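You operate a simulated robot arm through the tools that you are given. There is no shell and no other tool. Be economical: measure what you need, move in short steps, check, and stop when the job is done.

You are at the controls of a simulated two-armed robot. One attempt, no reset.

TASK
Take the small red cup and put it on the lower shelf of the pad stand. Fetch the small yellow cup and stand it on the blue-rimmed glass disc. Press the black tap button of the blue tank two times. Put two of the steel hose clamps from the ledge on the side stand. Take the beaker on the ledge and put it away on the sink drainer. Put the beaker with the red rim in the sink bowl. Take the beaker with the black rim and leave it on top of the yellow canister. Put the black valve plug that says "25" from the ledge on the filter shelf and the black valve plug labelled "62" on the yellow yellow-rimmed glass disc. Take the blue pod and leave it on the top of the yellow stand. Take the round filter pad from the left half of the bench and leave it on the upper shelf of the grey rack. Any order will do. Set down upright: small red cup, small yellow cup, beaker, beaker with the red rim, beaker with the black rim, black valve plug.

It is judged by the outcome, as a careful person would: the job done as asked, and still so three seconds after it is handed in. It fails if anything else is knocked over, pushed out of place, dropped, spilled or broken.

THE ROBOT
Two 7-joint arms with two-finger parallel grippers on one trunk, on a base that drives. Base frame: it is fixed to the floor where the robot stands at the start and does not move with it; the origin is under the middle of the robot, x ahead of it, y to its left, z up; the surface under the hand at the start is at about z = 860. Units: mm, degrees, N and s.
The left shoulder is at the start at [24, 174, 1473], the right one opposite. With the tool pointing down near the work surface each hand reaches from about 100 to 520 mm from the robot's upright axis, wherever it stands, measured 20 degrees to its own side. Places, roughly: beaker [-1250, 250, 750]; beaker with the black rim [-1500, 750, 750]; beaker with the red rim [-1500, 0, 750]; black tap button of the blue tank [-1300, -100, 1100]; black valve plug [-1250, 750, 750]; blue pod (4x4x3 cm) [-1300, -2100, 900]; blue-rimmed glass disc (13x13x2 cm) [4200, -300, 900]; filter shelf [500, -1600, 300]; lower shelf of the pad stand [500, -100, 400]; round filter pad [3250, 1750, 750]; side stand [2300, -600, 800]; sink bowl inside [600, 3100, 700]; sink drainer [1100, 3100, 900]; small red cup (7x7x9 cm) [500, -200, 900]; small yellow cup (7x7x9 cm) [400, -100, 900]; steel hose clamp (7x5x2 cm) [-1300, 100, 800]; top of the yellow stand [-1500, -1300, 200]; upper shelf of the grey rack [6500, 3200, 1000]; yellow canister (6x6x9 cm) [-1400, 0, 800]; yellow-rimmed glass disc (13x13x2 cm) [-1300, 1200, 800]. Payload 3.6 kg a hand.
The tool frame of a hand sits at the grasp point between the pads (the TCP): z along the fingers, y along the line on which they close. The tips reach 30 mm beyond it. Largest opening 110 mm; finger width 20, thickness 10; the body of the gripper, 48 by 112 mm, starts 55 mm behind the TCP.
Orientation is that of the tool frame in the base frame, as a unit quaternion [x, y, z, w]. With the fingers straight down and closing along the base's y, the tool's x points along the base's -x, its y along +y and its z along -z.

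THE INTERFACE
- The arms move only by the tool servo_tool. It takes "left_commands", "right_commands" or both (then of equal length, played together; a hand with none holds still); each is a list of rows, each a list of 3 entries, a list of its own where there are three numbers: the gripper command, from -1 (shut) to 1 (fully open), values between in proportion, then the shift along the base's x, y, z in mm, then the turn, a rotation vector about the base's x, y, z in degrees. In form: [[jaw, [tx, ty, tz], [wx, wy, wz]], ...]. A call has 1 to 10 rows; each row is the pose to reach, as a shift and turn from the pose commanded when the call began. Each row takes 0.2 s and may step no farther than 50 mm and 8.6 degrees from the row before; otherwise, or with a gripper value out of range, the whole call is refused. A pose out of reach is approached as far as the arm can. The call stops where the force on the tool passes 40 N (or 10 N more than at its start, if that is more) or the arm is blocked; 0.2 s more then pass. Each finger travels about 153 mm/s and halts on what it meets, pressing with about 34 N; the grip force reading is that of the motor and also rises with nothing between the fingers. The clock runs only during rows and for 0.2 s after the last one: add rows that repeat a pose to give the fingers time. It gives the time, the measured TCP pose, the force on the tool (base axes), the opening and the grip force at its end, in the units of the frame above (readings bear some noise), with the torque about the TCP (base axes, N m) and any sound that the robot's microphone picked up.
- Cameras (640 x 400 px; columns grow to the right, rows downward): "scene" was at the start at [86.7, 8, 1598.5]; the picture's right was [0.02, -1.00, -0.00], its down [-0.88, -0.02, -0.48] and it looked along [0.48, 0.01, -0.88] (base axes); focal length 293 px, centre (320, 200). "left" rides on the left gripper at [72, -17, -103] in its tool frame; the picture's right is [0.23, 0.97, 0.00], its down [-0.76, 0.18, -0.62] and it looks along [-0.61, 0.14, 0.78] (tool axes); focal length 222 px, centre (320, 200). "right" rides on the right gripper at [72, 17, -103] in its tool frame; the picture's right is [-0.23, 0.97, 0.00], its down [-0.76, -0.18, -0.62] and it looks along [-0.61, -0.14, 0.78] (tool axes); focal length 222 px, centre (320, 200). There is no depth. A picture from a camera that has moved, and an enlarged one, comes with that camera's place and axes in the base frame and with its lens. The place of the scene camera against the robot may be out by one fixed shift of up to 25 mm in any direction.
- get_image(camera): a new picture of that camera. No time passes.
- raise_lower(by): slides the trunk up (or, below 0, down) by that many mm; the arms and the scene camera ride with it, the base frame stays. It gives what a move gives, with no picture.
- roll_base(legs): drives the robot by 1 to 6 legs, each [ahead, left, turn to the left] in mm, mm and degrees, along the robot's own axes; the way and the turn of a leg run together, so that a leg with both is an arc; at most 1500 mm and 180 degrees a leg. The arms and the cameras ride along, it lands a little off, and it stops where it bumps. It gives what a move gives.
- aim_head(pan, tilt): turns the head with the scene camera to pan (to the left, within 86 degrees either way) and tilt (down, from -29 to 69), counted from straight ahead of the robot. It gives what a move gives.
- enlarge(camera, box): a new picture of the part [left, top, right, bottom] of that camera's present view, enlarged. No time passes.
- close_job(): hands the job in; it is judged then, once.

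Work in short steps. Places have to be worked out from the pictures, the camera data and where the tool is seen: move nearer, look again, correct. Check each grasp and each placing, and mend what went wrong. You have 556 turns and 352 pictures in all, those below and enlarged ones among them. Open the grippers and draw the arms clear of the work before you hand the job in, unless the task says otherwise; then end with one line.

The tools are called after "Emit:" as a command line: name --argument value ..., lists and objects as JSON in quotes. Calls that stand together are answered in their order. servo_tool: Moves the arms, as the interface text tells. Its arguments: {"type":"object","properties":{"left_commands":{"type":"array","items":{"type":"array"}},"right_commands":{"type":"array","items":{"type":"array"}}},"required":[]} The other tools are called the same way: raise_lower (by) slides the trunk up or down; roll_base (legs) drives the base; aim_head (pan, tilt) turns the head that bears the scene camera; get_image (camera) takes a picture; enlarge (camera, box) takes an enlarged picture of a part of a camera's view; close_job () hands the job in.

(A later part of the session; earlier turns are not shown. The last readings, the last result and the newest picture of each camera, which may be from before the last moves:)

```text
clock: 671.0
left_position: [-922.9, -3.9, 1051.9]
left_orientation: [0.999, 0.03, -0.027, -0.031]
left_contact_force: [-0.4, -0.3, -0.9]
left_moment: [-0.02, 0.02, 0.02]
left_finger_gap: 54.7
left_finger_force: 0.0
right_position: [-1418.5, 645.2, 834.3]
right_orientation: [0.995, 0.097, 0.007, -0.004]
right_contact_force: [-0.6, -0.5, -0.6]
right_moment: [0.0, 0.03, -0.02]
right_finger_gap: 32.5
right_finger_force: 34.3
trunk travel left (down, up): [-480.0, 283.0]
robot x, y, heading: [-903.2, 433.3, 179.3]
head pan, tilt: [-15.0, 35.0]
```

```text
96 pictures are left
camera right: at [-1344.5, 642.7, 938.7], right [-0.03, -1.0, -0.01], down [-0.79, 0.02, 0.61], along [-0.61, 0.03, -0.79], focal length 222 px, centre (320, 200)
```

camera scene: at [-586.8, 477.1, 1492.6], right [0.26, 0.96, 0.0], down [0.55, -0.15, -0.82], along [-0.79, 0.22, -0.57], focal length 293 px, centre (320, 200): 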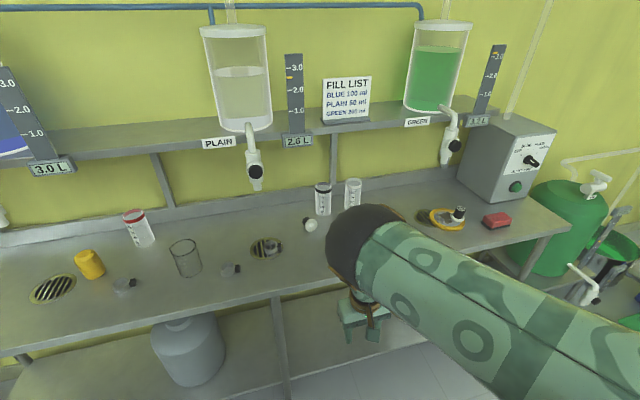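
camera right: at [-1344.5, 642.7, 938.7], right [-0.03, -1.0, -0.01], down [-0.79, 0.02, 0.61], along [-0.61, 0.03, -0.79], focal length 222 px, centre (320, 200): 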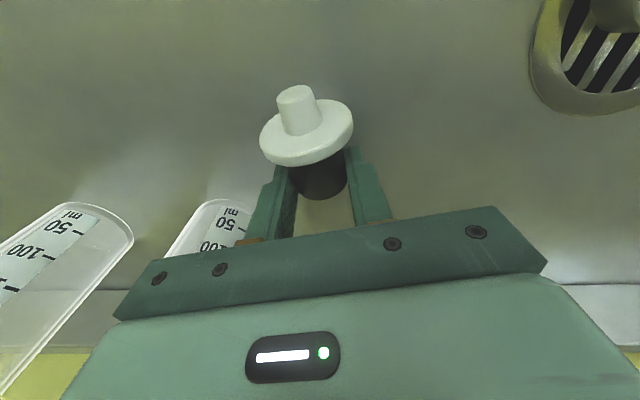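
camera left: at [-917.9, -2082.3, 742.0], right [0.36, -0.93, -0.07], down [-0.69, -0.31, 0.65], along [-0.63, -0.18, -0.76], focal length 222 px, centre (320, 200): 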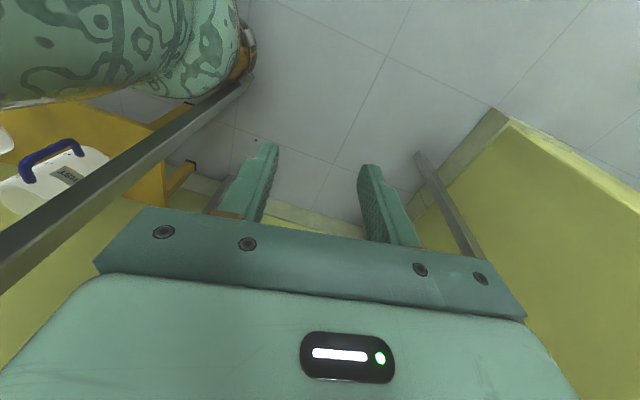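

Identical grip to plug 62's. I lift 12 mm, back straight out from under the shelf, then retract the arm.

Emit:
servo_tool --right_commands '[[-1, [0, 0, 6], [0, 0, 0]], [-1, [0, 0, 14], [0, 0, 0]], [-1, [0, 0, 14], [0, 0, 0]]]'

Emit:
roll_base --legs '[[-320, 0, 0]]'

Emit:
raise_lower --by 107

Emit:
servo_tool --right_commands '[[-1, [20, 15, 5], [0, 0, -3]], [-1, [40, 30, 10], [0, 0, -6]], [-1, [65, 45, 15], [0, 0, -9]], [-1, [90, 60, 20], [0, 0, -11]], [-1, [115, 75, 25], [0, 0, -11]], [-1, [140, 90, 30], [0, 0, -11]], [-1, [165, 100, 35], [0, 0, -11]], [-1, [185, 110, 40], [0, 0, -11]], [-1, [190, 120, 45], [0, 0, -11]], [-1, [190, 120, 45], [0, 0, -11]]]'

Emit:
get_image --camera "scene"

```text
clock: 671.8
left_position: [-923.0, -4.0, 1051.0]
left_orientation: [0.999, 0.03, -0.026, -0.031]
left_contact_force: [0.1, 0.1, -0.7]
left_moment: [0.0, 0.0, 0.02]
left_finger_gap: 54.8
left_finger_force: 0.0
right_position: [-1418.3, 647.6, 847.4]
right_orientation: [0.995, 0.097, 0.007, -0.004]
right_contact_force: [0.6, 0.0, -0.5]
right_moment: [0.02, -0.02, 0.03]
right_finger_gap: 32.1
right_finger_force: 34.0
trunk travel left (down, up): [-480.0, 283.0]
robot x, y, heading: [-902.7, 435.2, 179.5]
head pan, tilt: [-15.0, 35.0]
```

```text
clock: 673.9
left_position: [-602.9, -7.5, 1052.3]
left_orientation: [0.999, 0.027, -0.027, -0.031]
left_contact_force: [0.5, 0.5, -1.0]
left_moment: [-0.01, -0.04, 0.03]
left_finger_gap: 54.8
left_finger_force: 0.0
right_position: [-1096.7, 644.7, 847.3]
right_orientation: [0.995, 0.096, 0.006, -0.004]
right_contact_force: [-0.2, 0.1, 0.0]
right_moment: [0.01, -0.02, 0.0]
right_finger_gap: 32.0
right_finger_force: 34.2
trunk travel left (down, up): [-480.0, 283.0]
robot x, y, heading: [-580.8, 430.6, 179.1]
head pan, tilt: [-15.0, 35.0]
```

```text
clock: 675.3
left_position: [-604.8, -8.3, 1157.8]
left_orientation: [0.999, 0.027, -0.025, -0.03]
left_contact_force: [-0.2, -0.4, 0.6]
left_moment: [-0.01, 0.0, -0.02]
left_finger_gap: 55.2
left_finger_force: 0.0
right_position: [-1097.2, 644.2, 956.0]
right_orientation: [0.995, 0.096, 0.007, -0.003]
right_contact_force: [-0.5, -1.6, -0.1]
right_moment: [0.0, -0.01, -0.03]
right_finger_gap: 32.0
right_finger_force: 33.8
trunk travel left (down, up): [-587.0, 176.0]
robot x, y, heading: [-579.6, 431.8, 179.2]
head pan, tilt: [-15.0, 35.0]
```

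```text
clock: 676.3
left_position: [-604.9, -8.2, 1158.1]
left_orientation: [0.999, 0.027, -0.027, -0.031]
left_contact_force: [0.3, 0.2, -0.2]
left_moment: [0.01, 0.01, 0.03]
left_finger_gap: 55.1
left_finger_force: 0.0
right_position: [-1094.9, 723.1, 1063.9]
right_orientation: [0.996, -0.011, -0.09, -0.013]
right_contact_force: [0.6, -0.7, -0.4]
right_moment: [0.02, 0.04, -0.02]
right_finger_gap: 31.7
right_finger_force: 34.3
trunk travel left (down, up): [-587.0, 176.0]
robot x, y, heading: [-583.2, 431.9, 178.9]
head pan, tilt: [-15.0, 35.0]
stopped in row 5 (right hand): the arm was blocked; the commanded pose is now the measured one
```

```text
95 pictures are left
camera scene: at [-672.5, 461.1, 1635.2], right [0.27, 0.96, 0.0], down [0.55, -0.16, -0.82], along [-0.79, 0.22, -0.57], focal length 293 px, centre (320, 200)
```

scene: 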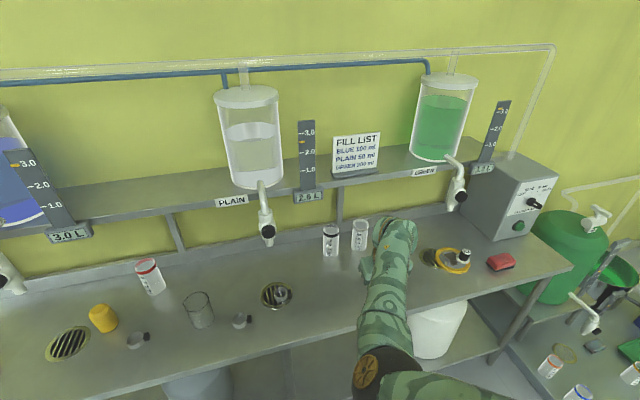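

The elbow flipped inboard; I run the three-step recovery.

Emit:
servo_tool --right_commands '[[-1, [23, 30, 5], [0, -2, 0]], [-1, [46, 60, 10], [0, -4, 0]], [-1, [69, 90, 15], [0, -6, 0]], [-1, [92, 120, 20], [0, -8, 0]], [-1, [115, 150, 25], [0, -10, 0]], [-1, [140, 180, 30], [0, -10, -6]], [-1, [165, 210, 34], [0, -10, -12]], [-1, [190, 240, 38], [0, -10, -18]], [-1, [212, 265, 38], [0, -10, -25]], [-1, [232, 284, 38], [0, -10, -32]]]'

Emit:
servo_tool --right_commands '[[-1, [40, 0, -20], [0, 0, 0]], [-1, [80, 0, -40], [0, 0, 0]], [-1, [120, 0, -60], [0, 0, 0]], [-1, [160, 0, -80], [0, 0, 3]], [-1, [180, 0, -110], [0, 0, 6]], [-1, [180, 0, -150], [0, 0, 6]], [-1, [180, 0, -190], [0, 0, 6]], [-1, [180, 0, -230], [0, 0, 6]]]'

Emit:
servo_tool --right_commands '[[-1, [-30, -30, 10], [0, 0, 5]], [-1, [-60, -60, 20], [0, 0, 10]], [-1, [-90, -90, 30], [0, 0, 15]], [-1, [-120, -120, 50], [0, 0, 20]], [-1, [-150, -150, 70], [0, 0, 25]], [-1, [-180, -180, 90], [0, 0, 26]], [-1, [-210, -210, 110], [0, 0, 26]], [-1, [-230, -240, 130], [0, 0, 26]], [-1, [-230, -240, 130], [0, 0, 26]]]'

Emit:
get_image --camera "scene"

```text
clock: 678.5
left_position: [-604.1, -7.3, 1159.5]
left_orientation: [0.999, 0.028, -0.027, -0.031]
left_contact_force: [-0.3, 0.0, -0.2]
left_moment: [0.03, 0.01, 0.0]
left_finger_gap: 54.9
left_finger_force: 0.0
right_position: [-861.7, 1004.0, 1098.8]
right_orientation: [0.958, -0.283, 0.004, -0.034]
right_contact_force: [0.1, -0.6, 0.3]
right_moment: [0.02, 0.02, 0.03]
right_finger_gap: 31.9
right_finger_force: 34.1
trunk travel left (down, up): [-587.0, 176.0]
robot x, y, heading: [-580.3, 429.2, 179.2]
head pan, tilt: [-15.0, 35.0]
```

```text
clock: 680.3
left_position: [-604.0, -7.0, 1159.6]
left_orientation: [0.999, 0.028, -0.027, -0.031]
left_contact_force: [-1.5, 0.1, 0.2]
left_moment: [0.0, 0.04, -0.01]
left_finger_gap: 55.0
left_finger_force: 0.2
right_position: [-682.0, 1003.5, 869.3]
right_orientation: [0.972, -0.233, 0.002, -0.035]
right_contact_force: [0.5, 0.2, -0.3]
right_moment: [-0.03, -0.01, 0.01]
right_finger_gap: 32.1
right_finger_force: 34.0
trunk travel left (down, up): [-587.0, 176.0]
robot x, y, heading: [-579.0, 429.9, 179.0]
head pan, tilt: [-15.0, 35.0]
```

```text
clock: 682.3
left_position: [-603.9, -7.7, 1158.8]
left_orientation: [0.999, 0.028, -0.026, -0.031]
left_contact_force: [0.1, 0.8, -0.3]
left_moment: [0.01, 0.0, 0.01]
left_finger_gap: 55.1
left_finger_force: 0.1
right_position: [-912.9, 763.1, 999.0]
right_orientation: [0.999, -0.008, -0.006, -0.035]
right_contact_force: [0.4, 0.5, -0.1]
right_moment: [-0.03, 0.01, 0.02]
right_finger_gap: 31.9
right_finger_force: 34.1
trunk travel left (down, up): [-587.0, 176.0]
robot x, y, heading: [-581.3, 431.9, 179.1]
head pan, tilt: [-15.0, 35.0]
```

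```text
94 pictures are left
camera scene: at [-673.3, 461.6, 1635.2], right [0.27, 0.96, 0.0], down [0.55, -0.16, -0.82], along [-0.79, 0.22, -0.57], focal length 293 px, centre (320, 200)
```

scene: 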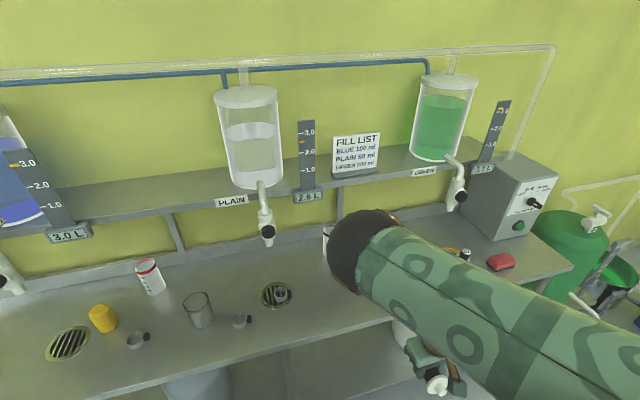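

Recovered. Now the same forward tilt (~109°) as for plug 62.

Emit:
servo_tool --right_commands '[[-1, [0, 0, 20], [-2, 8, 0]], [-1, [0, 0, 40], [-4, 15, 0]], [-1, [0, 0, 60], [-4, 23, 0]], [-1, [0, 0, 65], [-4, 31, 0]], [-1, [0, 0, 65], [-4, 39, 0]], [-1, [0, 0, 65], [-4, 47, 0]], [-1, [0, 0, 65], [-4, 55, 0]], [-1, [0, 0, 65], [-4, 63, 0]], [-1, [0, 0, 65], [-4, 71, 0]], [-1, [0, 0, 65], [-4, 79, 0]]]'

Emit:
servo_tool --right_commands '[[-1, [0, 0, 0], [0, 8, 0]], [-1, [0, 0, 0], [0, 16, 0]], [-1, [0, 0, 0], [0, 24, 0]], [-1, [0, 0, 0], [0, 30, 0]], [-1, [0, 0, 0], [0, 30, 0]]]'

Emit:
raise_lower --by -165

```text
clock: 684.5
left_position: [-603.2, -8.5, 1158.6]
left_orientation: [0.999, 0.028, -0.027, -0.031]
left_contact_force: [0.0, 0.5, 0.6]
left_moment: [0.0, -0.03, 0.01]
left_finger_gap: 55.0
left_finger_force: 0.0
right_position: [-911.7, 763.7, 1064.8]
right_orientation: [0.767, -0.028, -0.641, 0.01]
right_contact_force: [0.5, 0.5, 0.4]
right_moment: [0.0, -0.01, 0.0]
right_finger_gap: 32.1
right_finger_force: 34.2
trunk travel left (down, up): [-587.0, 176.0]
robot x, y, heading: [-579.6, 429.3, 179.1]
head pan, tilt: [-15.0, 35.0]
```

```text
clock: 685.7
left_position: [-603.8, -7.9, 1158.6]
left_orientation: [0.999, 0.028, -0.026, -0.031]
left_contact_force: [0.5, -0.7, 0.3]
left_moment: [0.02, 0.03, -0.02]
left_finger_gap: 55.3
left_finger_force: 0.0
right_position: [-918.3, 764.7, 1061.1]
right_orientation: [-0.577, 0.024, 0.817, -0.016]
right_contact_force: [0.1, -0.3, -1.1]
right_moment: [-0.02, 0.03, -0.04]
right_finger_gap: 31.7
right_finger_force: 33.9
right hand out of reach, approached as far as the arm can: row 4, 5
trunk travel left (down, up): [-587.0, 176.0]
robot x, y, heading: [-580.1, 427.8, 179.1]
head pan, tilt: [-15.0, 35.0]
```

```text
clock: 687.6
left_position: [-604.0, -6.9, 993.7]
left_orientation: [0.999, 0.029, -0.026, -0.03]
left_contact_force: [0.6, 0.2, 0.6]
left_moment: [0.04, -0.02, 0.02]
left_finger_gap: 55.2
left_finger_force: 0.1
right_position: [-916.0, 765.0, 880.6]
right_orientation: [-0.597, 0.025, 0.801, -0.016]
right_contact_force: [0.9, -1.0, -0.6]
right_moment: [0.0, -0.02, -0.03]
right_finger_gap: 31.8
right_finger_force: 33.7
trunk travel left (down, up): [-422.0, 341.0]
robot x, y, heading: [-583.2, 428.8, 179.3]
head pan, tilt: [-15.0, 35.0]
```

Emit:
roll_base --legs '[[276, 0, 0.6]]'

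Emit:
raise_lower --by -25

Emit:
raise_lower --by -6

Emit:
raise_lower --by -4

```text
clock: 689.6
left_position: [-878.4, -5.3, 994.5]
left_orientation: [0.999, 0.032, -0.026, -0.031]
left_contact_force: [-0.1, -0.5, -0.2]
left_moment: [-0.01, -0.02, -0.02]
left_finger_gap: 54.9
left_finger_force: 0.0
right_position: [-1197.9, 764.4, 879.1]
right_orientation: [-0.597, 0.021, 0.801, -0.021]
right_contact_force: [0.6, 0.3, 0.0]
right_moment: [0.02, -0.02, 0.0]
right_finger_gap: 31.9
right_finger_force: 33.9
trunk travel left (down, up): [-422.0, 341.0]
robot x, y, heading: [-858.2, 435.0, 180.0]
head pan, tilt: [-15.0, 35.0]
```

```text
clock: 690.3
left_position: [-877.7, -5.1, 969.1]
left_orientation: [0.999, 0.032, -0.027, -0.031]
left_contact_force: [0.3, -0.2, -1.1]
left_moment: [0.0, 0.05, 0.04]
left_finger_gap: 55.1
left_finger_force: 0.2
right_position: [-1197.1, 764.1, 851.5]
right_orientation: [-0.601, 0.022, 0.799, -0.021]
right_contact_force: [0.1, -0.2, 0.6]
right_moment: [0.03, -0.06, 0.01]
right_finger_gap: 31.9
right_finger_force: 34.1
trunk travel left (down, up): [-397.0, 366.0]
robot x, y, heading: [-857.7, 431.9, 179.7]
head pan, tilt: [-15.0, 35.0]
```

```text
clock: 690.8
left_position: [-876.4, -6.5, 962.4]
left_orientation: [0.999, 0.033, -0.028, -0.031]
left_contact_force: [0.9, -0.7, -0.8]
left_moment: [-0.02, 0.02, 0.01]
left_finger_gap: 55.2
left_finger_force: 0.0
right_position: [-1198.9, 764.5, 846.8]
right_orientation: [-0.599, 0.023, 0.8, -0.019]
right_contact_force: [-0.1, 0.1, 18.8]
right_moment: [0.02, 0.36, 0.0]
right_finger_gap: 32.0
right_finger_force: 33.6
trunk travel left (down, up): [-391.0, 372.0]
robot x, y, heading: [-856.9, 434.3, 179.7]
head pan, tilt: [-15.0, 35.0]
```

```text
clock: 691.4
left_position: [-877.5, -7.2, 958.0]
left_orientation: [0.999, 0.033, -0.027, -0.031]
left_contact_force: [0.0, -0.1, -0.1]
left_moment: [0.0, -0.02, 0.01]
left_finger_gap: 55.0
left_finger_force: 0.0
right_position: [-1197.9, 763.7, 843.3]
right_orientation: [-0.6, 0.022, 0.799, -0.02]
right_contact_force: [-1.6, 0.7, 27.2]
right_moment: [0.07, 0.6, -0.05]
right_finger_gap: 31.8
right_finger_force: 34.3
trunk travel left (down, up): [-387.0, 376.0]
robot x, y, heading: [-858.2, 431.0, 179.8]
head pan, tilt: [-15.0, 35.0]
```

Same signature as before. I relieve, open and retreat, then check.

Emit:
raise_lower --by 3

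Emit:
servo_tool --right_commands '[[-0.3, [0, 0, 0], [0, 0, 0]], [-0.1, [0, 0, 0], [0, 0, 0]], [0.1, [0, 0, 0], [0, 0, 0]], [0.3, [0, 0, 0], [0, 0, 0]], [0.3, [0, 0, 0], [0, 0, 0]]]'

Emit:
roll_base --legs '[[-200, 0, 0]]'

Emit:
get_image --camera "scene"

```text
clock: 691.9
left_position: [-876.9, -5.8, 961.2]
left_orientation: [0.999, 0.032, -0.026, -0.031]
left_contact_force: [-0.3, 0.1, 0.9]
left_moment: [-0.01, 0.02, -0.03]
left_finger_gap: 55.2
left_finger_force: 0.0
right_position: [-1198.9, 763.5, 843.6]
right_orientation: [-0.604, 0.022, 0.796, -0.021]
right_contact_force: [0.3, 1.3, 4.7]
right_moment: [0.03, 0.12, -0.02]
right_finger_gap: 31.8
right_finger_force: 34.1
trunk travel left (down, up): [-390.0, 373.0]
robot x, y, heading: [-856.3, 432.6, 180.0]
head pan, tilt: [-15.0, 35.0]
```

```text
clock: 693.1
left_position: [-877.4, -5.9, 960.4]
left_orientation: [0.999, 0.032, -0.027, -0.03]
left_contact_force: [-0.5, -0.2, 0.9]
left_moment: [-0.04, -0.04, 0.01]
left_finger_gap: 55.0
left_finger_force: 0.1
right_position: [-1199.5, 764.6, 843.9]
right_orientation: [-0.602, 0.022, 0.798, -0.021]
right_contact_force: [-0.8, 0.4, -0.4]
right_moment: [-0.03, -0.05, 0.03]
right_finger_gap: 71.4
right_finger_force: 0.2
trunk travel left (down, up): [-390.0, 373.0]
robot x, y, heading: [-861.9, 433.5, 179.4]
head pan, tilt: [-15.0, 35.0]
```

```text
clock: 694.7
left_position: [-677.3, -6.2, 961.4]
left_orientation: [0.999, 0.032, -0.027, -0.031]
left_contact_force: [0.5, -0.6, 0.4]
left_moment: [0.03, 0.06, -0.01]
left_finger_gap: 55.0
left_finger_force: 0.2
right_position: [-999.0, 763.2, 844.3]
right_orientation: [-0.601, 0.022, 0.798, -0.021]
right_contact_force: [0.3, 1.0, 0.0]
right_moment: [-0.01, 0.03, -0.03]
right_finger_gap: 71.4
right_finger_force: 0.0
trunk travel left (down, up): [-390.0, 373.0]
robot x, y, heading: [-660.9, 434.5, 179.7]
head pan, tilt: [-15.0, 35.0]
```

```text
93 pictures are left
camera scene: at [-782.8, 461.9, 1437.2], right [0.26, 0.96, 0.0], down [0.55, -0.15, -0.82], along [-0.79, 0.22, -0.57], focal length 293 px, centre (320, 200)
```

scene: 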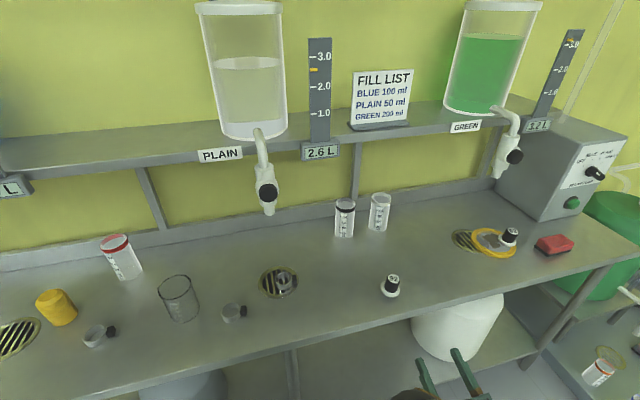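

Plug 92 stands again. With it out of the way I take the black-rim beaker now and will move plug 92 back afterwards. I set tilt ~55° and extend the arm as before.

Emit:
raise_lower --by 220

Emit:
servo_tool --right_commands '[[0.3, [0, 0, 0], [0, -8, 0]], [0.4, [0, 0, 0], [0, -16, 0]], [0.5, [0, 0, 0], [0, -24, 0]], [0.6, [0, 0, 0], [0, -32, 0]], [0.6, [0, 0, 0], [0, -40, 0]], [0.6, [0, 0, 0], [0, -48, 0]], [0.6, [0, 0, 0], [0, -52, 0]], [0.6, [0, 0, 0], [0, -52, 0]]]'

Emit:
servo_tool --right_commands '[[0.6, [-35, -8, 0], [0, 0, 0]], [0.6, [-70, -16, 0], [0, 0, 0]], [0.6, [-105, -24, 0], [0, 0, 0]], [0.6, [-140, -32, 0], [0, 0, 0]], [0.6, [-175, -40, 0], [0, 0, 0]], [0.6, [-205, -48, 0], [0, 0, 0]], [0.6, [-230, -54, 0], [0, 0, 0]], [0.6, [-250, -58, 0], [0, 0, 0]], [0.6, [-250, -58, 0], [0, 0, 0]]]'

Emit:
raise_lower --by -195

Emit:
get_image --camera "right"

```text
clock: 697.0
left_position: [-678.5, -6.3, 1180.5]
left_orientation: [0.999, 0.032, -0.026, -0.032]
left_contact_force: [-0.2, -0.1, -0.5]
left_moment: [0.01, -0.01, 0.01]
left_finger_gap: 55.1
left_finger_force: 0.0
right_position: [-1000.4, 764.0, 1063.1]
right_orientation: [-0.602, 0.022, 0.798, -0.021]
right_contact_force: [0.4, 0.3, -0.3]
right_moment: [-0.02, 0.0, -0.01]
right_finger_gap: 71.4
right_finger_force: 0.1
trunk travel left (down, up): [-610.0, 153.0]
robot x, y, heading: [-659.8, 429.5, 179.5]
head pan, tilt: [-15.0, 35.0]
```

```text
clock: 698.8
left_position: [-678.0, -8.2, 1181.4]
left_orientation: [0.999, 0.032, -0.027, -0.03]
left_contact_force: [0.5, 0.0, 1.1]
left_moment: [0.03, 0.0, 0.02]
left_finger_gap: 55.3
left_finger_force: 0.0
right_position: [-999.9, 764.2, 1063.5]
right_orientation: [0.891, -0.029, -0.453, 0.009]
right_contact_force: [0.6, 0.0, 0.5]
right_moment: [-0.01, -0.03, -0.01]
right_finger_gap: 88.0
right_finger_force: 0.0
trunk travel left (down, up): [-610.0, 153.0]
robot x, y, heading: [-661.4, 431.0, 179.8]
head pan, tilt: [-15.0, 35.0]
```

```text
clock: 700.8
left_position: [-678.7, -6.3, 1180.4]
left_orientation: [0.999, 0.033, -0.027, -0.03]
left_contact_force: [0.8, -0.2, 0.0]
left_moment: [0.02, 0.01, -0.02]
left_finger_gap: 54.9
left_finger_force: 0.0
right_position: [-1248.2, 714.1, 1071.1]
right_orientation: [0.892, -0.029, -0.451, 0.009]
right_contact_force: [-0.2, -0.7, -0.5]
right_moment: [0.0, 0.02, 0.0]
right_finger_gap: 88.1
right_finger_force: 0.1
right hand out of reach, approached as far as the arm can: row 7, 8, 9
trunk travel left (down, up): [-610.0, 153.0]
robot x, y, heading: [-660.4, 431.3, 179.7]
head pan, tilt: [-15.0, 35.0]
```

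```text
clock: 702.9
left_position: [-678.3, -7.2, 987.7]
left_orientation: [0.999, 0.033, -0.027, -0.031]
left_contact_force: [-0.3, 0.2, 0.2]
left_moment: [-0.01, 0.01, 0.02]
left_finger_gap: 55.2
left_finger_force: 0.0
right_position: [-1245.5, 714.5, 875.3]
right_orientation: [0.891, -0.029, -0.454, 0.009]
right_contact_force: [-0.4, 1.3, 0.4]
right_moment: [0.05, 0.03, -0.03]
right_finger_gap: 88.3
right_finger_force: 0.1
trunk travel left (down, up): [-415.0, 348.0]
robot x, y, heading: [-657.2, 432.5, 179.6]
head pan, tilt: [-15.0, 35.0]
```

```text
92 pictures are left
camera right: at [-1120.1, 692.5, 878.9], right [-0.18, -0.96, 0.22], down [0.06, 0.22, 0.97], along [-0.98, 0.19, 0.02], focal length 222 px, centre (320, 200)
```

right: 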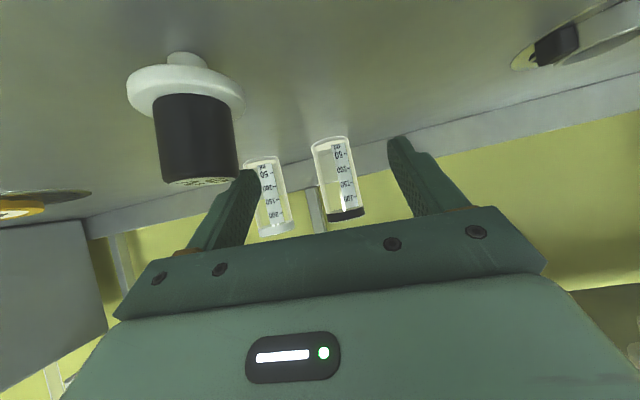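

Beaker at (-1446,720), path clear now; plug 92 is just beside the hand, so I go straight forward.

Emit:
roll_base --legs '[[120, -4, 0]]'

Emit:
get_image --camera "right"

```text
clock: 704.2
left_position: [-798.9, -1.2, 986.4]
left_orientation: [0.999, 0.033, -0.027, -0.031]
left_contact_force: [-0.6, -0.1, -0.7]
left_moment: [0.0, -0.05, 0.0]
left_finger_gap: 54.9
left_finger_force: 0.1
right_position: [-1366.2, 718.6, 875.3]
right_orientation: [0.891, -0.028, -0.453, 0.009]
right_contact_force: [1.0, -0.3, -0.4]
right_moment: [-0.01, 0.0, -0.01]
right_finger_gap: 87.9
right_finger_force: 0.1
trunk travel left (down, up): [-415.0, 348.0]
robot x, y, heading: [-781.1, 432.8, 179.4]
head pan, tilt: [-15.0, 35.0]
```

```text
91 pictures are left
camera right: at [-1241.7, 697.0, 878.0], right [-0.18, -0.96, 0.22], down [0.06, 0.22, 0.97], along [-0.98, 0.19, 0.02], focal length 222 px, centre (320, 200)
```

right: 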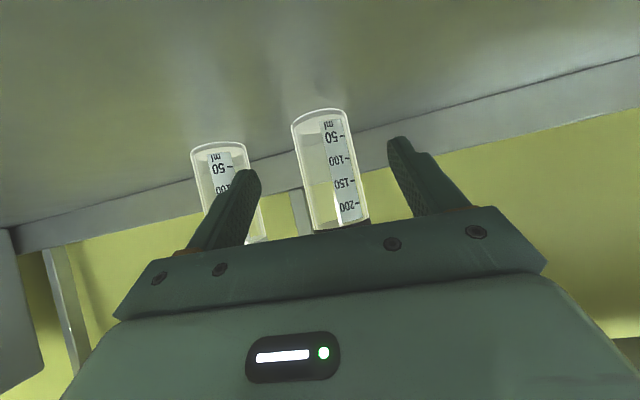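

Emit:
roll_base --legs '[[70, 0, 0]]'

Emit:
get_image --camera "right"

```text
clock: 705.2
left_position: [-869.8, -2.1, 986.9]
left_orientation: [0.999, 0.034, -0.025, -0.03]
left_contact_force: [0.4, 0.2, 0.0]
left_moment: [0.05, -0.07, -0.01]
left_finger_gap: 54.9
left_finger_force: 0.2
right_position: [-1437.0, 719.0, 874.2]
right_orientation: [0.892, -0.029, -0.452, 0.008]
right_contact_force: [-0.3, 0.0, -0.6]
right_moment: [0.0, -0.01, 0.02]
right_finger_gap: 88.1
right_finger_force: 0.0
trunk travel left (down, up): [-415.0, 348.0]
robot x, y, heading: [-848.2, 436.5, 179.6]
head pan, tilt: [-15.0, 35.0]
```

```text
90 pictures are left
camera right: at [-1312.0, 697.3, 877.6], right [-0.18, -0.96, 0.22], down [0.06, 0.22, 0.97], along [-0.98, 0.19, 0.02], focal length 222 px, centre (320, 200)
```

right: 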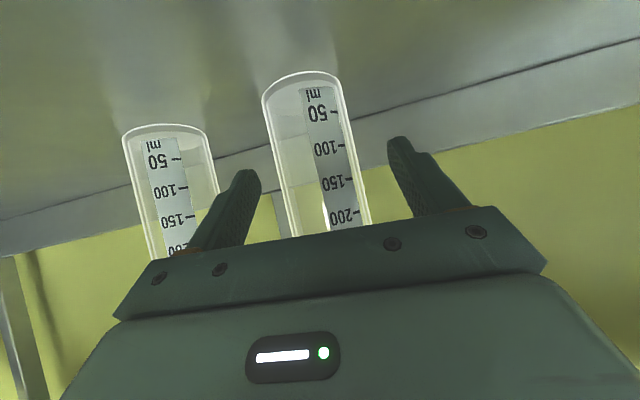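

Emit:
roll_base --legs '[[22, 0, 0]]'

Emit:
get_image --camera "right"

```text
clock: 706.0
left_position: [-890.4, -3.4, 986.3]
left_orientation: [0.999, 0.034, -0.027, -0.031]
left_contact_force: [-0.6, 0.7, 0.9]
left_moment: [-0.01, -0.03, 0.0]
left_finger_gap: 55.1
left_finger_force: 0.0
right_position: [-1458.6, 720.7, 874.7]
right_orientation: [0.891, -0.029, -0.453, 0.008]
right_contact_force: [-0.1, 0.3, -0.7]
right_moment: [0.01, 0.0, 0.02]
right_finger_gap: 88.0
right_finger_force: 0.0
trunk travel left (down, up): [-415.0, 348.0]
robot x, y, heading: [-873.2, 436.5, 179.4]
head pan, tilt: [-15.0, 35.0]
```

```text
89 pictures are left
camera right: at [-1332.5, 697.2, 878.3], right [-0.18, -0.96, 0.22], down [0.06, 0.22, 0.97], along [-0.98, 0.19, 0.02], focal length 222 px, centre (320, 200)
```

right: 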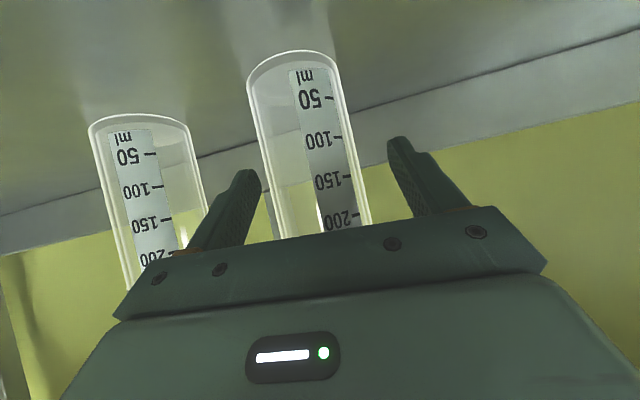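

No palm contact, so the beaker is farther than first estimated. 15 mm more, then close.

Emit:
roll_base --legs '[[15, 0, 0]]'

Emit:
servo_tool --right_commands '[[0.35, [0, 0, 0], [0, 0, 0]], [0.2, [0, 0, 0], [0, 0, 0]], [0, [0, 0, 0], [0, 0, 0]], [-1, [0, 0, 0], [0, 0, 0]], [-1, [0, 0, 0], [0, 0, 0]]]'

Emit:
get_image --camera "right"

```text
clock: 706.7
left_position: [-904.4, -1.7, 986.6]
left_orientation: [0.999, 0.033, -0.026, -0.031]
left_contact_force: [0.3, -0.3, 0.4]
left_moment: [0.02, -0.01, 0.01]
left_finger_gap: 55.1
left_finger_force: 0.0
right_position: [-1473.3, 719.4, 874.6]
right_orientation: [0.891, -0.029, -0.453, 0.008]
right_contact_force: [-0.3, 0.8, -0.3]
right_moment: [-0.02, 0.01, -0.03]
right_finger_gap: 87.9
right_finger_force: 0.1
trunk travel left (down, up): [-415.0, 348.0]
robot x, y, heading: [-888.6, 442.3, 179.7]
head pan, tilt: [-15.0, 35.0]
```

```text
clock: 707.9
left_position: [-904.9, -1.3, 986.8]
left_orientation: [0.999, 0.033, -0.026, -0.031]
left_contact_force: [1.7, 0.4, -0.3]
left_moment: [-0.01, 0.04, 0.0]
left_finger_gap: 54.9
left_finger_force: 0.0
right_position: [-1471.9, 720.7, 875.8]
right_orientation: [0.891, -0.029, -0.452, 0.008]
right_contact_force: [1.0, 1.3, 2.3]
right_moment: [0.11, 0.04, 0.01]
right_finger_gap: 59.3
right_finger_force: 34.2
trunk travel left (down, up): [-415.0, 348.0]
robot x, y, heading: [-883.8, 434.7, 180.0]
head pan, tilt: [-15.0, 35.0]
```

```text
88 pictures are left
camera right: at [-1346.8, 697.6, 878.6], right [-0.18, -0.96, 0.22], down [0.06, 0.22, 0.97], along [-0.98, 0.19, 0.02], focal length 222 px, centre (320, 200)
```

right: 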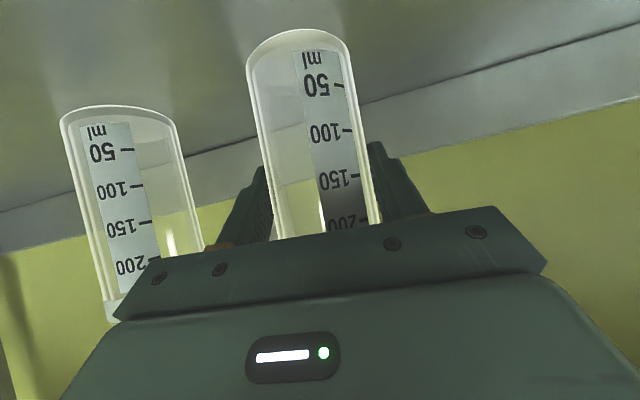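

Gripped (59 mm). I raise 85 mm to clear plug 92, then back straight out.

Emit:
raise_lower --by 85

Emit:
roll_base --legs '[[-300, 0, 0]]'

Emit:
get_image --camera "right"

Emit:
get_image --camera "scene"

```text
clock: 709.1
left_position: [-905.8, -2.2, 1069.9]
left_orientation: [0.999, 0.034, -0.026, -0.03]
left_contact_force: [0.2, 0.4, 0.0]
left_moment: [0.01, -0.02, 0.0]
left_finger_gap: 55.0
left_finger_force: 0.1
right_position: [-1472.1, 719.0, 959.0]
right_orientation: [0.892, -0.028, -0.452, 0.009]
right_contact_force: [0.0, 0.8, -1.8]
right_moment: [0.01, 0.05, -0.01]
right_finger_gap: 58.9
right_finger_force: 33.7
trunk travel left (down, up): [-500.0, 263.0]
robot x, y, heading: [-888.1, 440.5, 179.7]
head pan, tilt: [-15.0, 35.0]
```

```text
clock: 711.2
left_position: [-607.4, -2.3, 1071.7]
left_orientation: [0.999, 0.032, -0.027, -0.031]
left_contact_force: [-0.5, 0.2, -0.4]
left_moment: [0.02, -0.03, 0.0]
left_finger_gap: 55.2
left_finger_force: 0.2
right_position: [-1173.2, 718.3, 960.0]
right_orientation: [0.891, -0.03, -0.452, 0.009]
right_contact_force: [0.5, -1.0, -1.3]
right_moment: [-0.02, -0.01, 0.0]
right_finger_gap: 59.2
right_finger_force: 33.8
trunk travel left (down, up): [-500.0, 263.0]
robot x, y, heading: [-588.1, 432.8, 179.6]
head pan, tilt: [-15.0, 35.0]
```

```text
87 pictures are left
camera right: at [-1048.0, 697.1, 963.8], right [-0.18, -0.96, 0.22], down [0.06, 0.22, 0.97], along [-0.98, 0.19, 0.02], focal length 222 px, centre (320, 200)
```

right: 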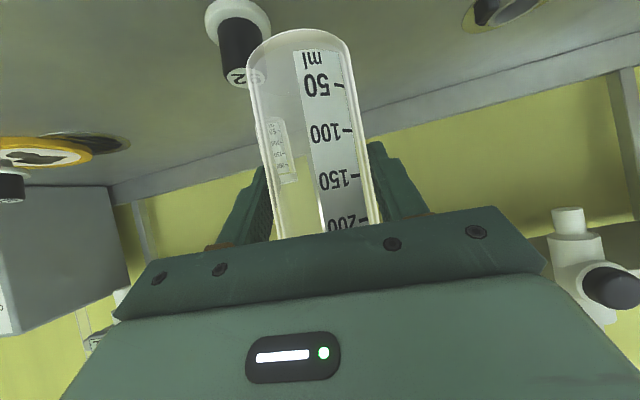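

```text
86 pictures are left
camera scene: at [-688.9, 465.6, 1547.9], right [0.27, 0.96, 0.0], down [0.55, -0.15, -0.82], along [-0.79, 0.22, -0.57], focal length 293 px, centre (320, 200)
```

scene: 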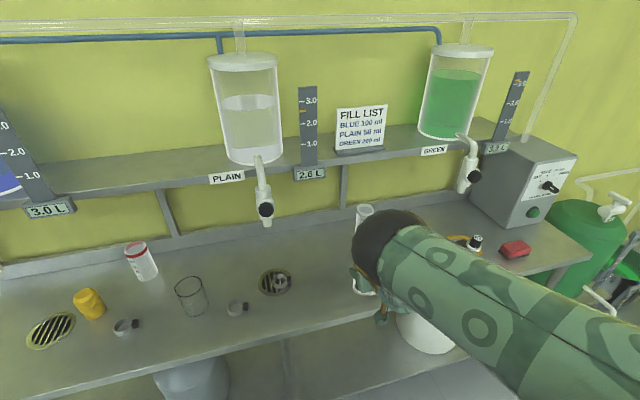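

Beaker held and plug 92 undisturbed. The canister is at ~(-1335,-20). I raise 25 mm, strafe left 735, and look.

Emit:
raise_lower --by 25

Emit:
roll_base --legs '[[0, 735, 0], [60, 0, 0]]'

Emit:
get_image --camera "right"

Emit:
get_image --camera "scene"

```text
clock: 711.9
left_position: [-608.7, -1.3, 1096.5]
left_orientation: [0.999, 0.032, -0.026, -0.03]
left_contact_force: [0.0, -0.9, -0.3]
left_moment: [0.0, 0.03, 0.01]
left_finger_gap: 54.9
left_finger_force: 0.0
right_position: [-1173.6, 720.0, 984.0]
right_orientation: [0.891, -0.03, -0.452, 0.008]
right_contact_force: [-0.2, 0.3, -1.0]
right_moment: [0.0, -0.01, 0.0]
right_finger_gap: 59.1
right_finger_force: 33.9
trunk travel left (down, up): [-525.0, 238.0]
robot x, y, heading: [-589.4, 437.0, 179.5]
head pan, tilt: [-15.0, 35.0]
```

```text
clock: 716.5
left_position: [-678.6, -739.9, 1096.1]
left_orientation: [0.999, 0.03, -0.025, -0.031]
left_contact_force: [-0.2, 0.1, 0.0]
left_moment: [0.0, -0.02, 0.03]
left_finger_gap: 55.1
left_finger_force: 0.1
right_position: [-1242.1, -15.1, 984.6]
right_orientation: [0.892, -0.032, -0.451, 0.006]
right_contact_force: [0.1, -0.3, -1.7]
right_moment: [-0.01, 0.0, -0.01]
right_finger_gap: 59.3
right_finger_force: 34.2
trunk travel left (down, up): [-525.0, 238.0]
robot x, y, heading: [-653.6, -300.5, 179.3]
head pan, tilt: [-15.0, 35.0]
```

```text
85 pictures are left
camera right: at [-1115.3, -37.7, 988.1], right [-0.18, -0.96, 0.22], down [0.06, 0.21, 0.97], along [-0.98, 0.19, 0.02], focal length 222 px, centre (320, 200)
```

right: 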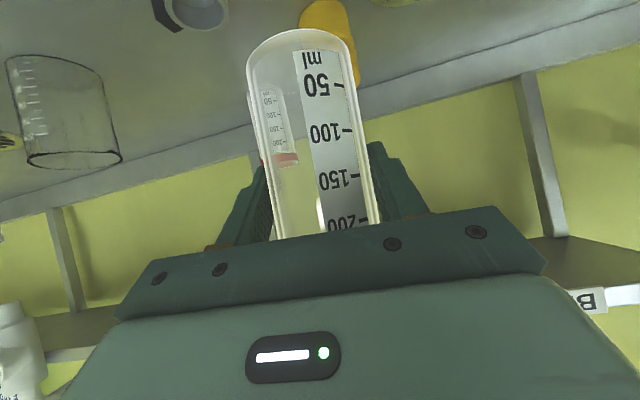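

```text
84 pictures are left
camera scene: at [-755.0, -271.4, 1572.8], right [0.27, 0.96, 0.0], down [0.55, -0.15, -0.82], along [-0.79, 0.22, -0.57], focal length 293 px, centre (320, 200)
```

scene: 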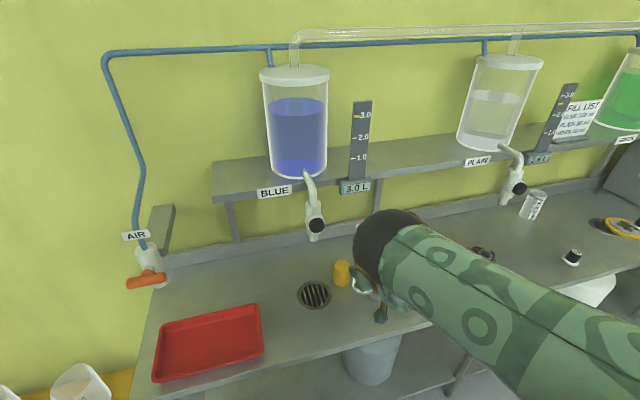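

Canister centre ≈ (-1338,-28). I move forward 90 and left 13, still above it, then check from both cameras.

Emit:
roll_base --legs '[[90, 13, 0.5]]'

Emit:
enlarge --camera "scene" --box '[280, 200, 440, 320]'

Emit:
get_image --camera "right"

```text
clock: 717.6
left_position: [-764.5, -753.3, 1097.2]
left_orientation: [0.999, 0.035, -0.026, -0.03]
left_contact_force: [0.2, 0.3, 0.2]
left_moment: [0.02, -0.01, 0.01]
left_finger_gap: 55.2
left_finger_force: 0.0
right_position: [-1333.2, -33.4, 984.0]
right_orientation: [0.892, -0.028, -0.452, 0.008]
right_contact_force: [-0.1, -0.2, -0.9]
right_moment: [-0.01, -0.01, -0.03]
right_finger_gap: 58.9
right_finger_force: 34.2
trunk travel left (down, up): [-525.0, 238.0]
robot x, y, heading: [-747.1, -313.5, 180.0]
head pan, tilt: [-15.0, 35.0]
```

```text
3.33 times, centred on (360, 260) of scene
camera zoom: at [-846.5, -284.8, 1572.8], right [0.26, 0.97, 0.0], down [0.56, -0.15, -0.82], along [-0.79, 0.21, -0.57], focal length 978 px, centre (187, 0)
```

zoom: 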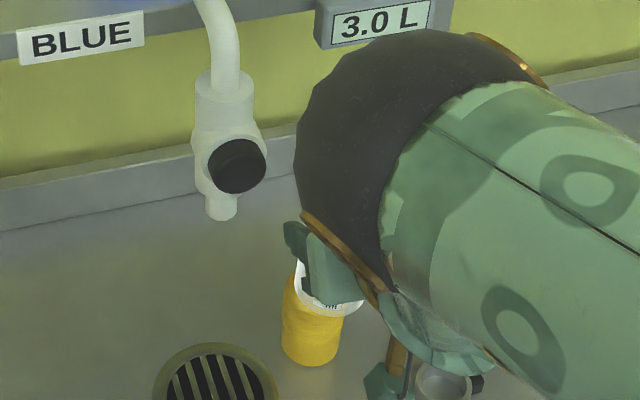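

```text
82 pictures are left
camera right: at [-1209.0, -54.6, 988.0], right [-0.17, -0.96, 0.22], down [0.06, 0.22, 0.97], along [-0.98, 0.18, 0.02], focal length 222 px, centre (320, 200)
```

right: 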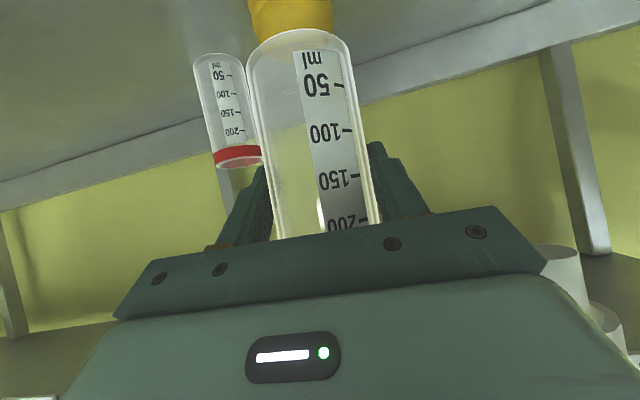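

Emit:
enlarge --camera "scene" --box '[335, 255, 385, 320]'

```text
6.15 times, centred on (360, 288) of scene
camera zoom: at [-846.5, -284.8, 1572.8], right [0.26, 0.97, 0.0], down [0.56, -0.15, -0.82], along [-0.79, 0.21, -0.57], focal length 1805 px, centre (74, -338)
```

zoom: 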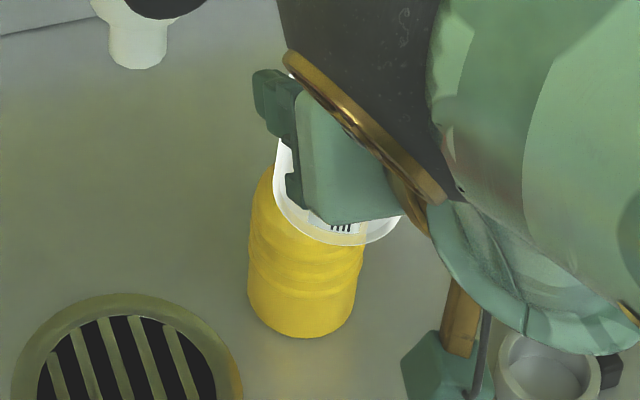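

From this zoom, relative to the held beaker the canister is ~22 mm further ahead. I move forward 22 mm and re-check.

Emit:
roll_base --legs '[[22, -1, 0]]'

Emit:
raise_lower --by -9

Emit:
enlarge --camera "scene" --box '[335, 255, 385, 320]'

Emit:
get_image --camera "right"

```text
clock: 718.4
left_position: [-783.7, -752.7, 1096.5]
left_orientation: [0.999, 0.035, -0.028, -0.031]
left_contact_force: [0.0, -0.2, 0.3]
left_moment: [0.0, 0.02, 0.01]
left_finger_gap: 55.1
left_finger_force: 0.1
right_position: [-1354.5, -31.7, 987.0]
right_orientation: [0.891, -0.026, -0.453, 0.01]
right_contact_force: [-0.3, -0.4, -1.2]
right_moment: [-0.01, 0.02, 0.0]
right_finger_gap: 59.2
right_finger_force: 34.0
trunk travel left (down, up): [-525.0, 238.0]
robot x, y, heading: [-767.0, -314.9, 180.0]
head pan, tilt: [-15.0, 35.0]
```

```text
clock: 719.0
left_position: [-785.2, -751.4, 1086.3]
left_orientation: [0.999, 0.035, -0.027, -0.03]
left_contact_force: [0.7, 0.1, -0.2]
left_moment: [-0.01, -0.01, 0.0]
left_finger_gap: 55.0
left_finger_force: 0.0
right_position: [-1355.1, -31.4, 977.1]
right_orientation: [0.891, -0.027, -0.452, 0.009]
right_contact_force: [0.2, 0.3, -1.8]
right_moment: [0.0, -0.03, -0.03]
right_finger_gap: 59.4
right_finger_force: 34.4
trunk travel left (down, up): [-516.0, 247.0]
robot x, y, heading: [-769.8, -313.9, 180.1]
head pan, tilt: [-15.0, 35.0]
```

```text
6.15 times, centred on (360, 288) of scene
camera zoom: at [-867.9, -283.6, 1563.8], right [0.26, 0.97, 0.0], down [0.55, -0.15, -0.82], along [-0.79, 0.21, -0.57], focal length 1805 px, centre (74, -338)
```

zoom: 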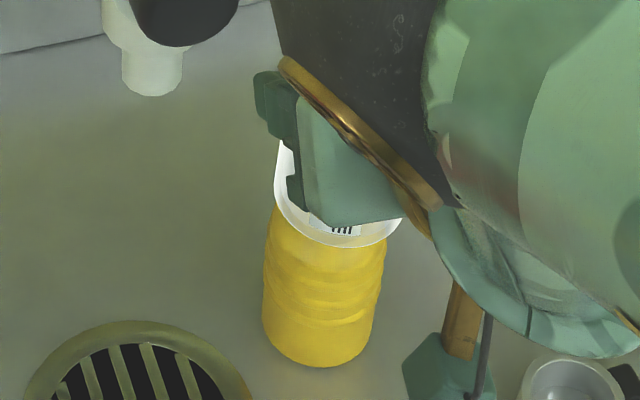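

```text
79 pictures are left
camera right: at [-1229.9, -53.5, 979.4], right [-0.17, -0.96, 0.22], down [0.06, 0.22, 0.97], along [-0.98, 0.18, 0.02], focal length 222 px, centre (320, 200)
```

right: 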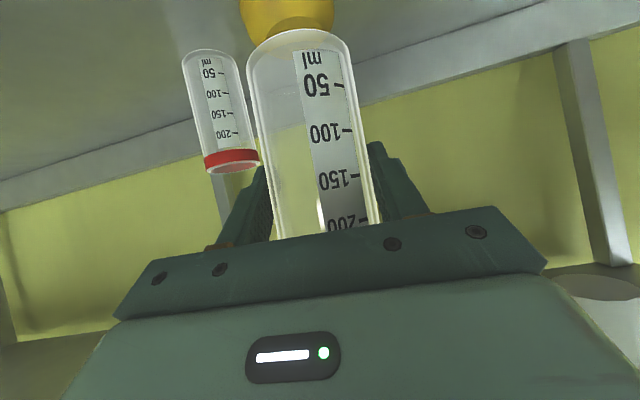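

Within ~6 mm now. I advance 5 mm and lower to contact.

Emit:
roll_base --legs '[[5, 0, 0]]'

Emit:
raise_lower --by -7

Emit:
raise_lower --by -4

Emit:
raise_lower --by -3

```text
clock: 719.7
left_position: [-787.5, -751.9, 1088.1]
left_orientation: [0.999, 0.035, -0.026, -0.03]
left_contact_force: [0.4, 0.1, -0.4]
left_moment: [0.03, -0.03, -0.03]
left_finger_gap: 55.2
left_finger_force: 0.1
right_position: [-1358.7, -31.9, 976.1]
right_orientation: [0.892, -0.027, -0.452, 0.01]
right_contact_force: [0.4, 0.1, -0.2]
right_moment: [0.02, 0.01, -0.02]
right_finger_gap: 59.1
right_finger_force: 33.8
trunk travel left (down, up): [-516.0, 247.0]
robot x, y, heading: [-777.9, -316.7, 179.9]
head pan, tilt: [-15.0, 35.0]
```

```text
clock: 720.2
left_position: [-790.1, -752.3, 1081.2]
left_orientation: [0.999, 0.034, -0.026, -0.031]
left_contact_force: [0.0, -0.4, 0.5]
left_moment: [-0.01, -0.03, 0.0]
left_finger_gap: 54.9
left_finger_force: 0.0
right_position: [-1359.7, -31.7, 969.4]
right_orientation: [0.892, -0.027, -0.451, 0.009]
right_contact_force: [0.0, 0.3, -0.1]
right_moment: [0.02, -0.03, 0.05]
right_finger_gap: 58.9
right_finger_force: 34.3
trunk travel left (down, up): [-509.0, 254.0]
robot x, y, heading: [-771.8, -311.5, 179.8]
head pan, tilt: [-15.0, 35.0]
```

```text
clock: 720.8
left_position: [-790.7, -752.2, 1076.8]
left_orientation: [0.999, 0.035, -0.027, -0.03]
left_contact_force: [-0.5, 0.8, 0.1]
left_moment: [0.01, -0.03, -0.01]
left_finger_gap: 55.0
left_finger_force: 0.2
right_position: [-1359.7, -31.9, 965.3]
right_orientation: [0.891, -0.026, -0.453, 0.01]
right_contact_force: [0.1, 0.7, -1.2]
right_moment: [-0.01, -0.02, 0.03]
right_finger_gap: 58.8
right_finger_force: 34.5
trunk travel left (down, up): [-505.0, 258.0]
robot x, y, heading: [-774.7, -315.1, 180.0]
head pan, tilt: [-15.0, 35.0]
```

```text
clock: 721.3
left_position: [-790.4, -751.6, 1072.5]
left_orientation: [0.999, 0.035, -0.026, -0.03]
left_contact_force: [-0.8, -0.2, 0.7]
left_moment: [0.01, 0.0, 0.02]
left_finger_gap: 55.0
left_finger_force: 0.1
right_position: [-1359.7, -31.9, 961.6]
right_orientation: [0.891, -0.026, -0.453, 0.01]
right_contact_force: [0.2, 0.8, -0.8]
right_moment: [-0.02, -0.01, 0.03]
right_finger_gap: 58.8
right_finger_force: 34.2
trunk travel left (down, up): [-502.0, 261.0]
robot x, y, heading: [-774.9, -314.9, 180.2]
head pan, tilt: [-15.0, 35.0]
```

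Emit:
raise_lower --by -3

Emit:
raise_lower --by -3

Emit:
enlarge --camera "scene" --box '[325, 235, 395, 325]'

```text
clock: 721.8
left_position: [-787.9, -752.7, 1070.7]
left_orientation: [0.999, 0.034, -0.026, -0.03]
left_contact_force: [0.7, -0.8, -0.4]
left_moment: [0.01, 0.02, -0.01]
left_finger_gap: 55.1
left_finger_force: 0.0
right_position: [-1359.8, -31.7, 960.3]
right_orientation: [0.891, -0.027, -0.452, 0.009]
right_contact_force: [1.7, 0.2, 5.0]
right_moment: [0.11, -0.09, -0.02]
right_finger_gap: 59.0
right_finger_force: 34.3
trunk travel left (down, up): [-499.0, 264.0]
robot x, y, heading: [-771.8, -311.1, 180.0]
head pan, tilt: [-15.0, 35.0]
```

```text
clock: 722.3
left_position: [-788.4, -753.1, 1067.2]
left_orientation: [0.999, 0.035, -0.028, -0.03]
left_contact_force: [-0.9, -0.2, -0.4]
left_moment: [0.01, -0.02, 0.02]
left_finger_gap: 55.1
left_finger_force: 0.0
right_position: [-1359.9, -32.1, 958.1]
right_orientation: [0.891, -0.027, -0.453, 0.009]
right_contact_force: [2.3, 1.9, 19.5]
right_moment: [0.44, -0.11, -0.04]
right_finger_gap: 59.0
right_finger_force: 34.1
trunk travel left (down, up): [-496.0, 267.0]
robot x, y, heading: [-771.2, -313.3, 179.9]
head pan, tilt: [-15.0, 35.0]
```

```text
4.44 times, centred on (360, 280) of scene
camera zoom: at [-872.1, -284.4, 1544.3], right [0.26, 0.97, 0.0], down [0.55, -0.15, -0.82], along [-0.79, 0.21, -0.57], focal length 1304 px, centre (142, -156)
```

zoom: 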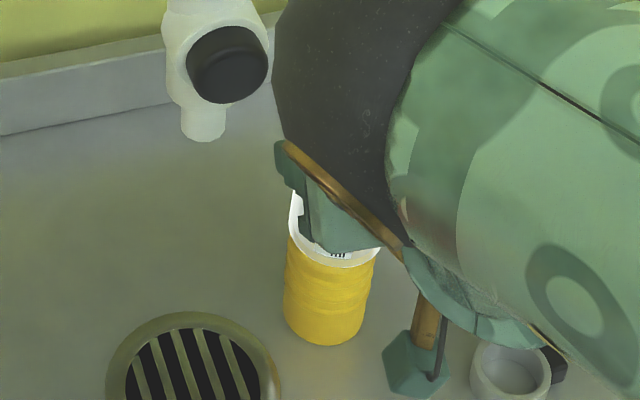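

On the canister (top ≈885). I relieve 2 mm and open slowly.

Emit:
raise_lower --by 2

Emit:
servo_tool --right_commands '[[0.12, [0, 0, 0], [0, 0, 0]], [0.2, [0, 0, 0], [0, 0, 0]], [0.3, [0, 0, 0], [0, 0, 0]], [0.45, [0, 0, 0], [0, 0, 0]], [0.6, [0, 0, 0], [0, 0, 0]], [0.6, [0, 0, 0], [0, 0, 0]]]'

Emit:
get_image --camera "right"

```text
clock: 722.9
left_position: [-788.4, -752.7, 1069.1]
left_orientation: [0.999, 0.035, -0.028, -0.03]
left_contact_force: [-0.2, -0.9, 0.5]
left_moment: [0.0, -0.01, -0.02]
left_finger_gap: 54.8
left_finger_force: 0.0
right_position: [-1359.3, -32.8, 959.9]
right_orientation: [0.891, -0.025, -0.453, 0.01]
right_contact_force: [-1.7, 3.2, 15.9]
right_moment: [0.46, 0.23, -0.02]
right_finger_gap: 59.1
right_finger_force: 33.7
trunk travel left (down, up): [-498.0, 265.0]
robot x, y, heading: [-776.4, -314.0, 180.0]
head pan, tilt: [-15.0, 35.0]
```

```text
clock: 724.2
left_position: [-790.5, -752.3, 1070.6]
left_orientation: [0.999, 0.036, -0.026, -0.03]
left_contact_force: [-0.4, 0.7, 0.6]
left_moment: [-0.01, -0.01, -0.02]
left_finger_gap: 54.8
left_finger_force: 0.1
right_position: [-1360.6, -32.1, 958.3]
right_orientation: [0.891, -0.026, -0.452, 0.01]
right_contact_force: [0.0, 0.2, 0.3]
right_moment: [-0.01, 0.0, 0.03]
right_finger_gap: 88.0
right_finger_force: 0.1
trunk travel left (down, up): [-498.0, 265.0]
robot x, y, heading: [-775.3, -312.9, 180.1]
head pan, tilt: [-15.0, 35.0]
```

```text
77 pictures are left
camera right: at [-1234.3, -53.4, 961.8], right [-0.17, -0.96, 0.22], down [0.06, 0.22, 0.97], along [-0.98, 0.18, 0.02], focal length 222 px, centre (320, 200)
```

right: 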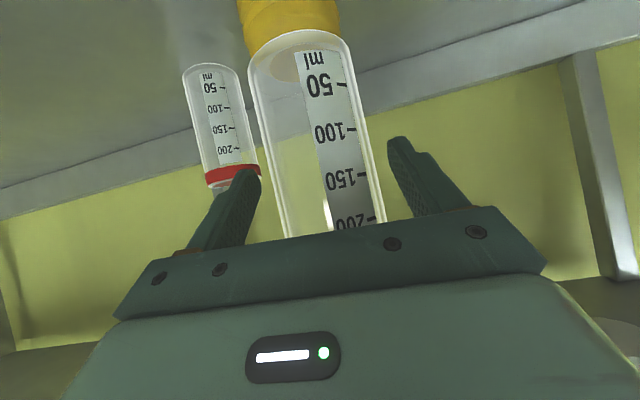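

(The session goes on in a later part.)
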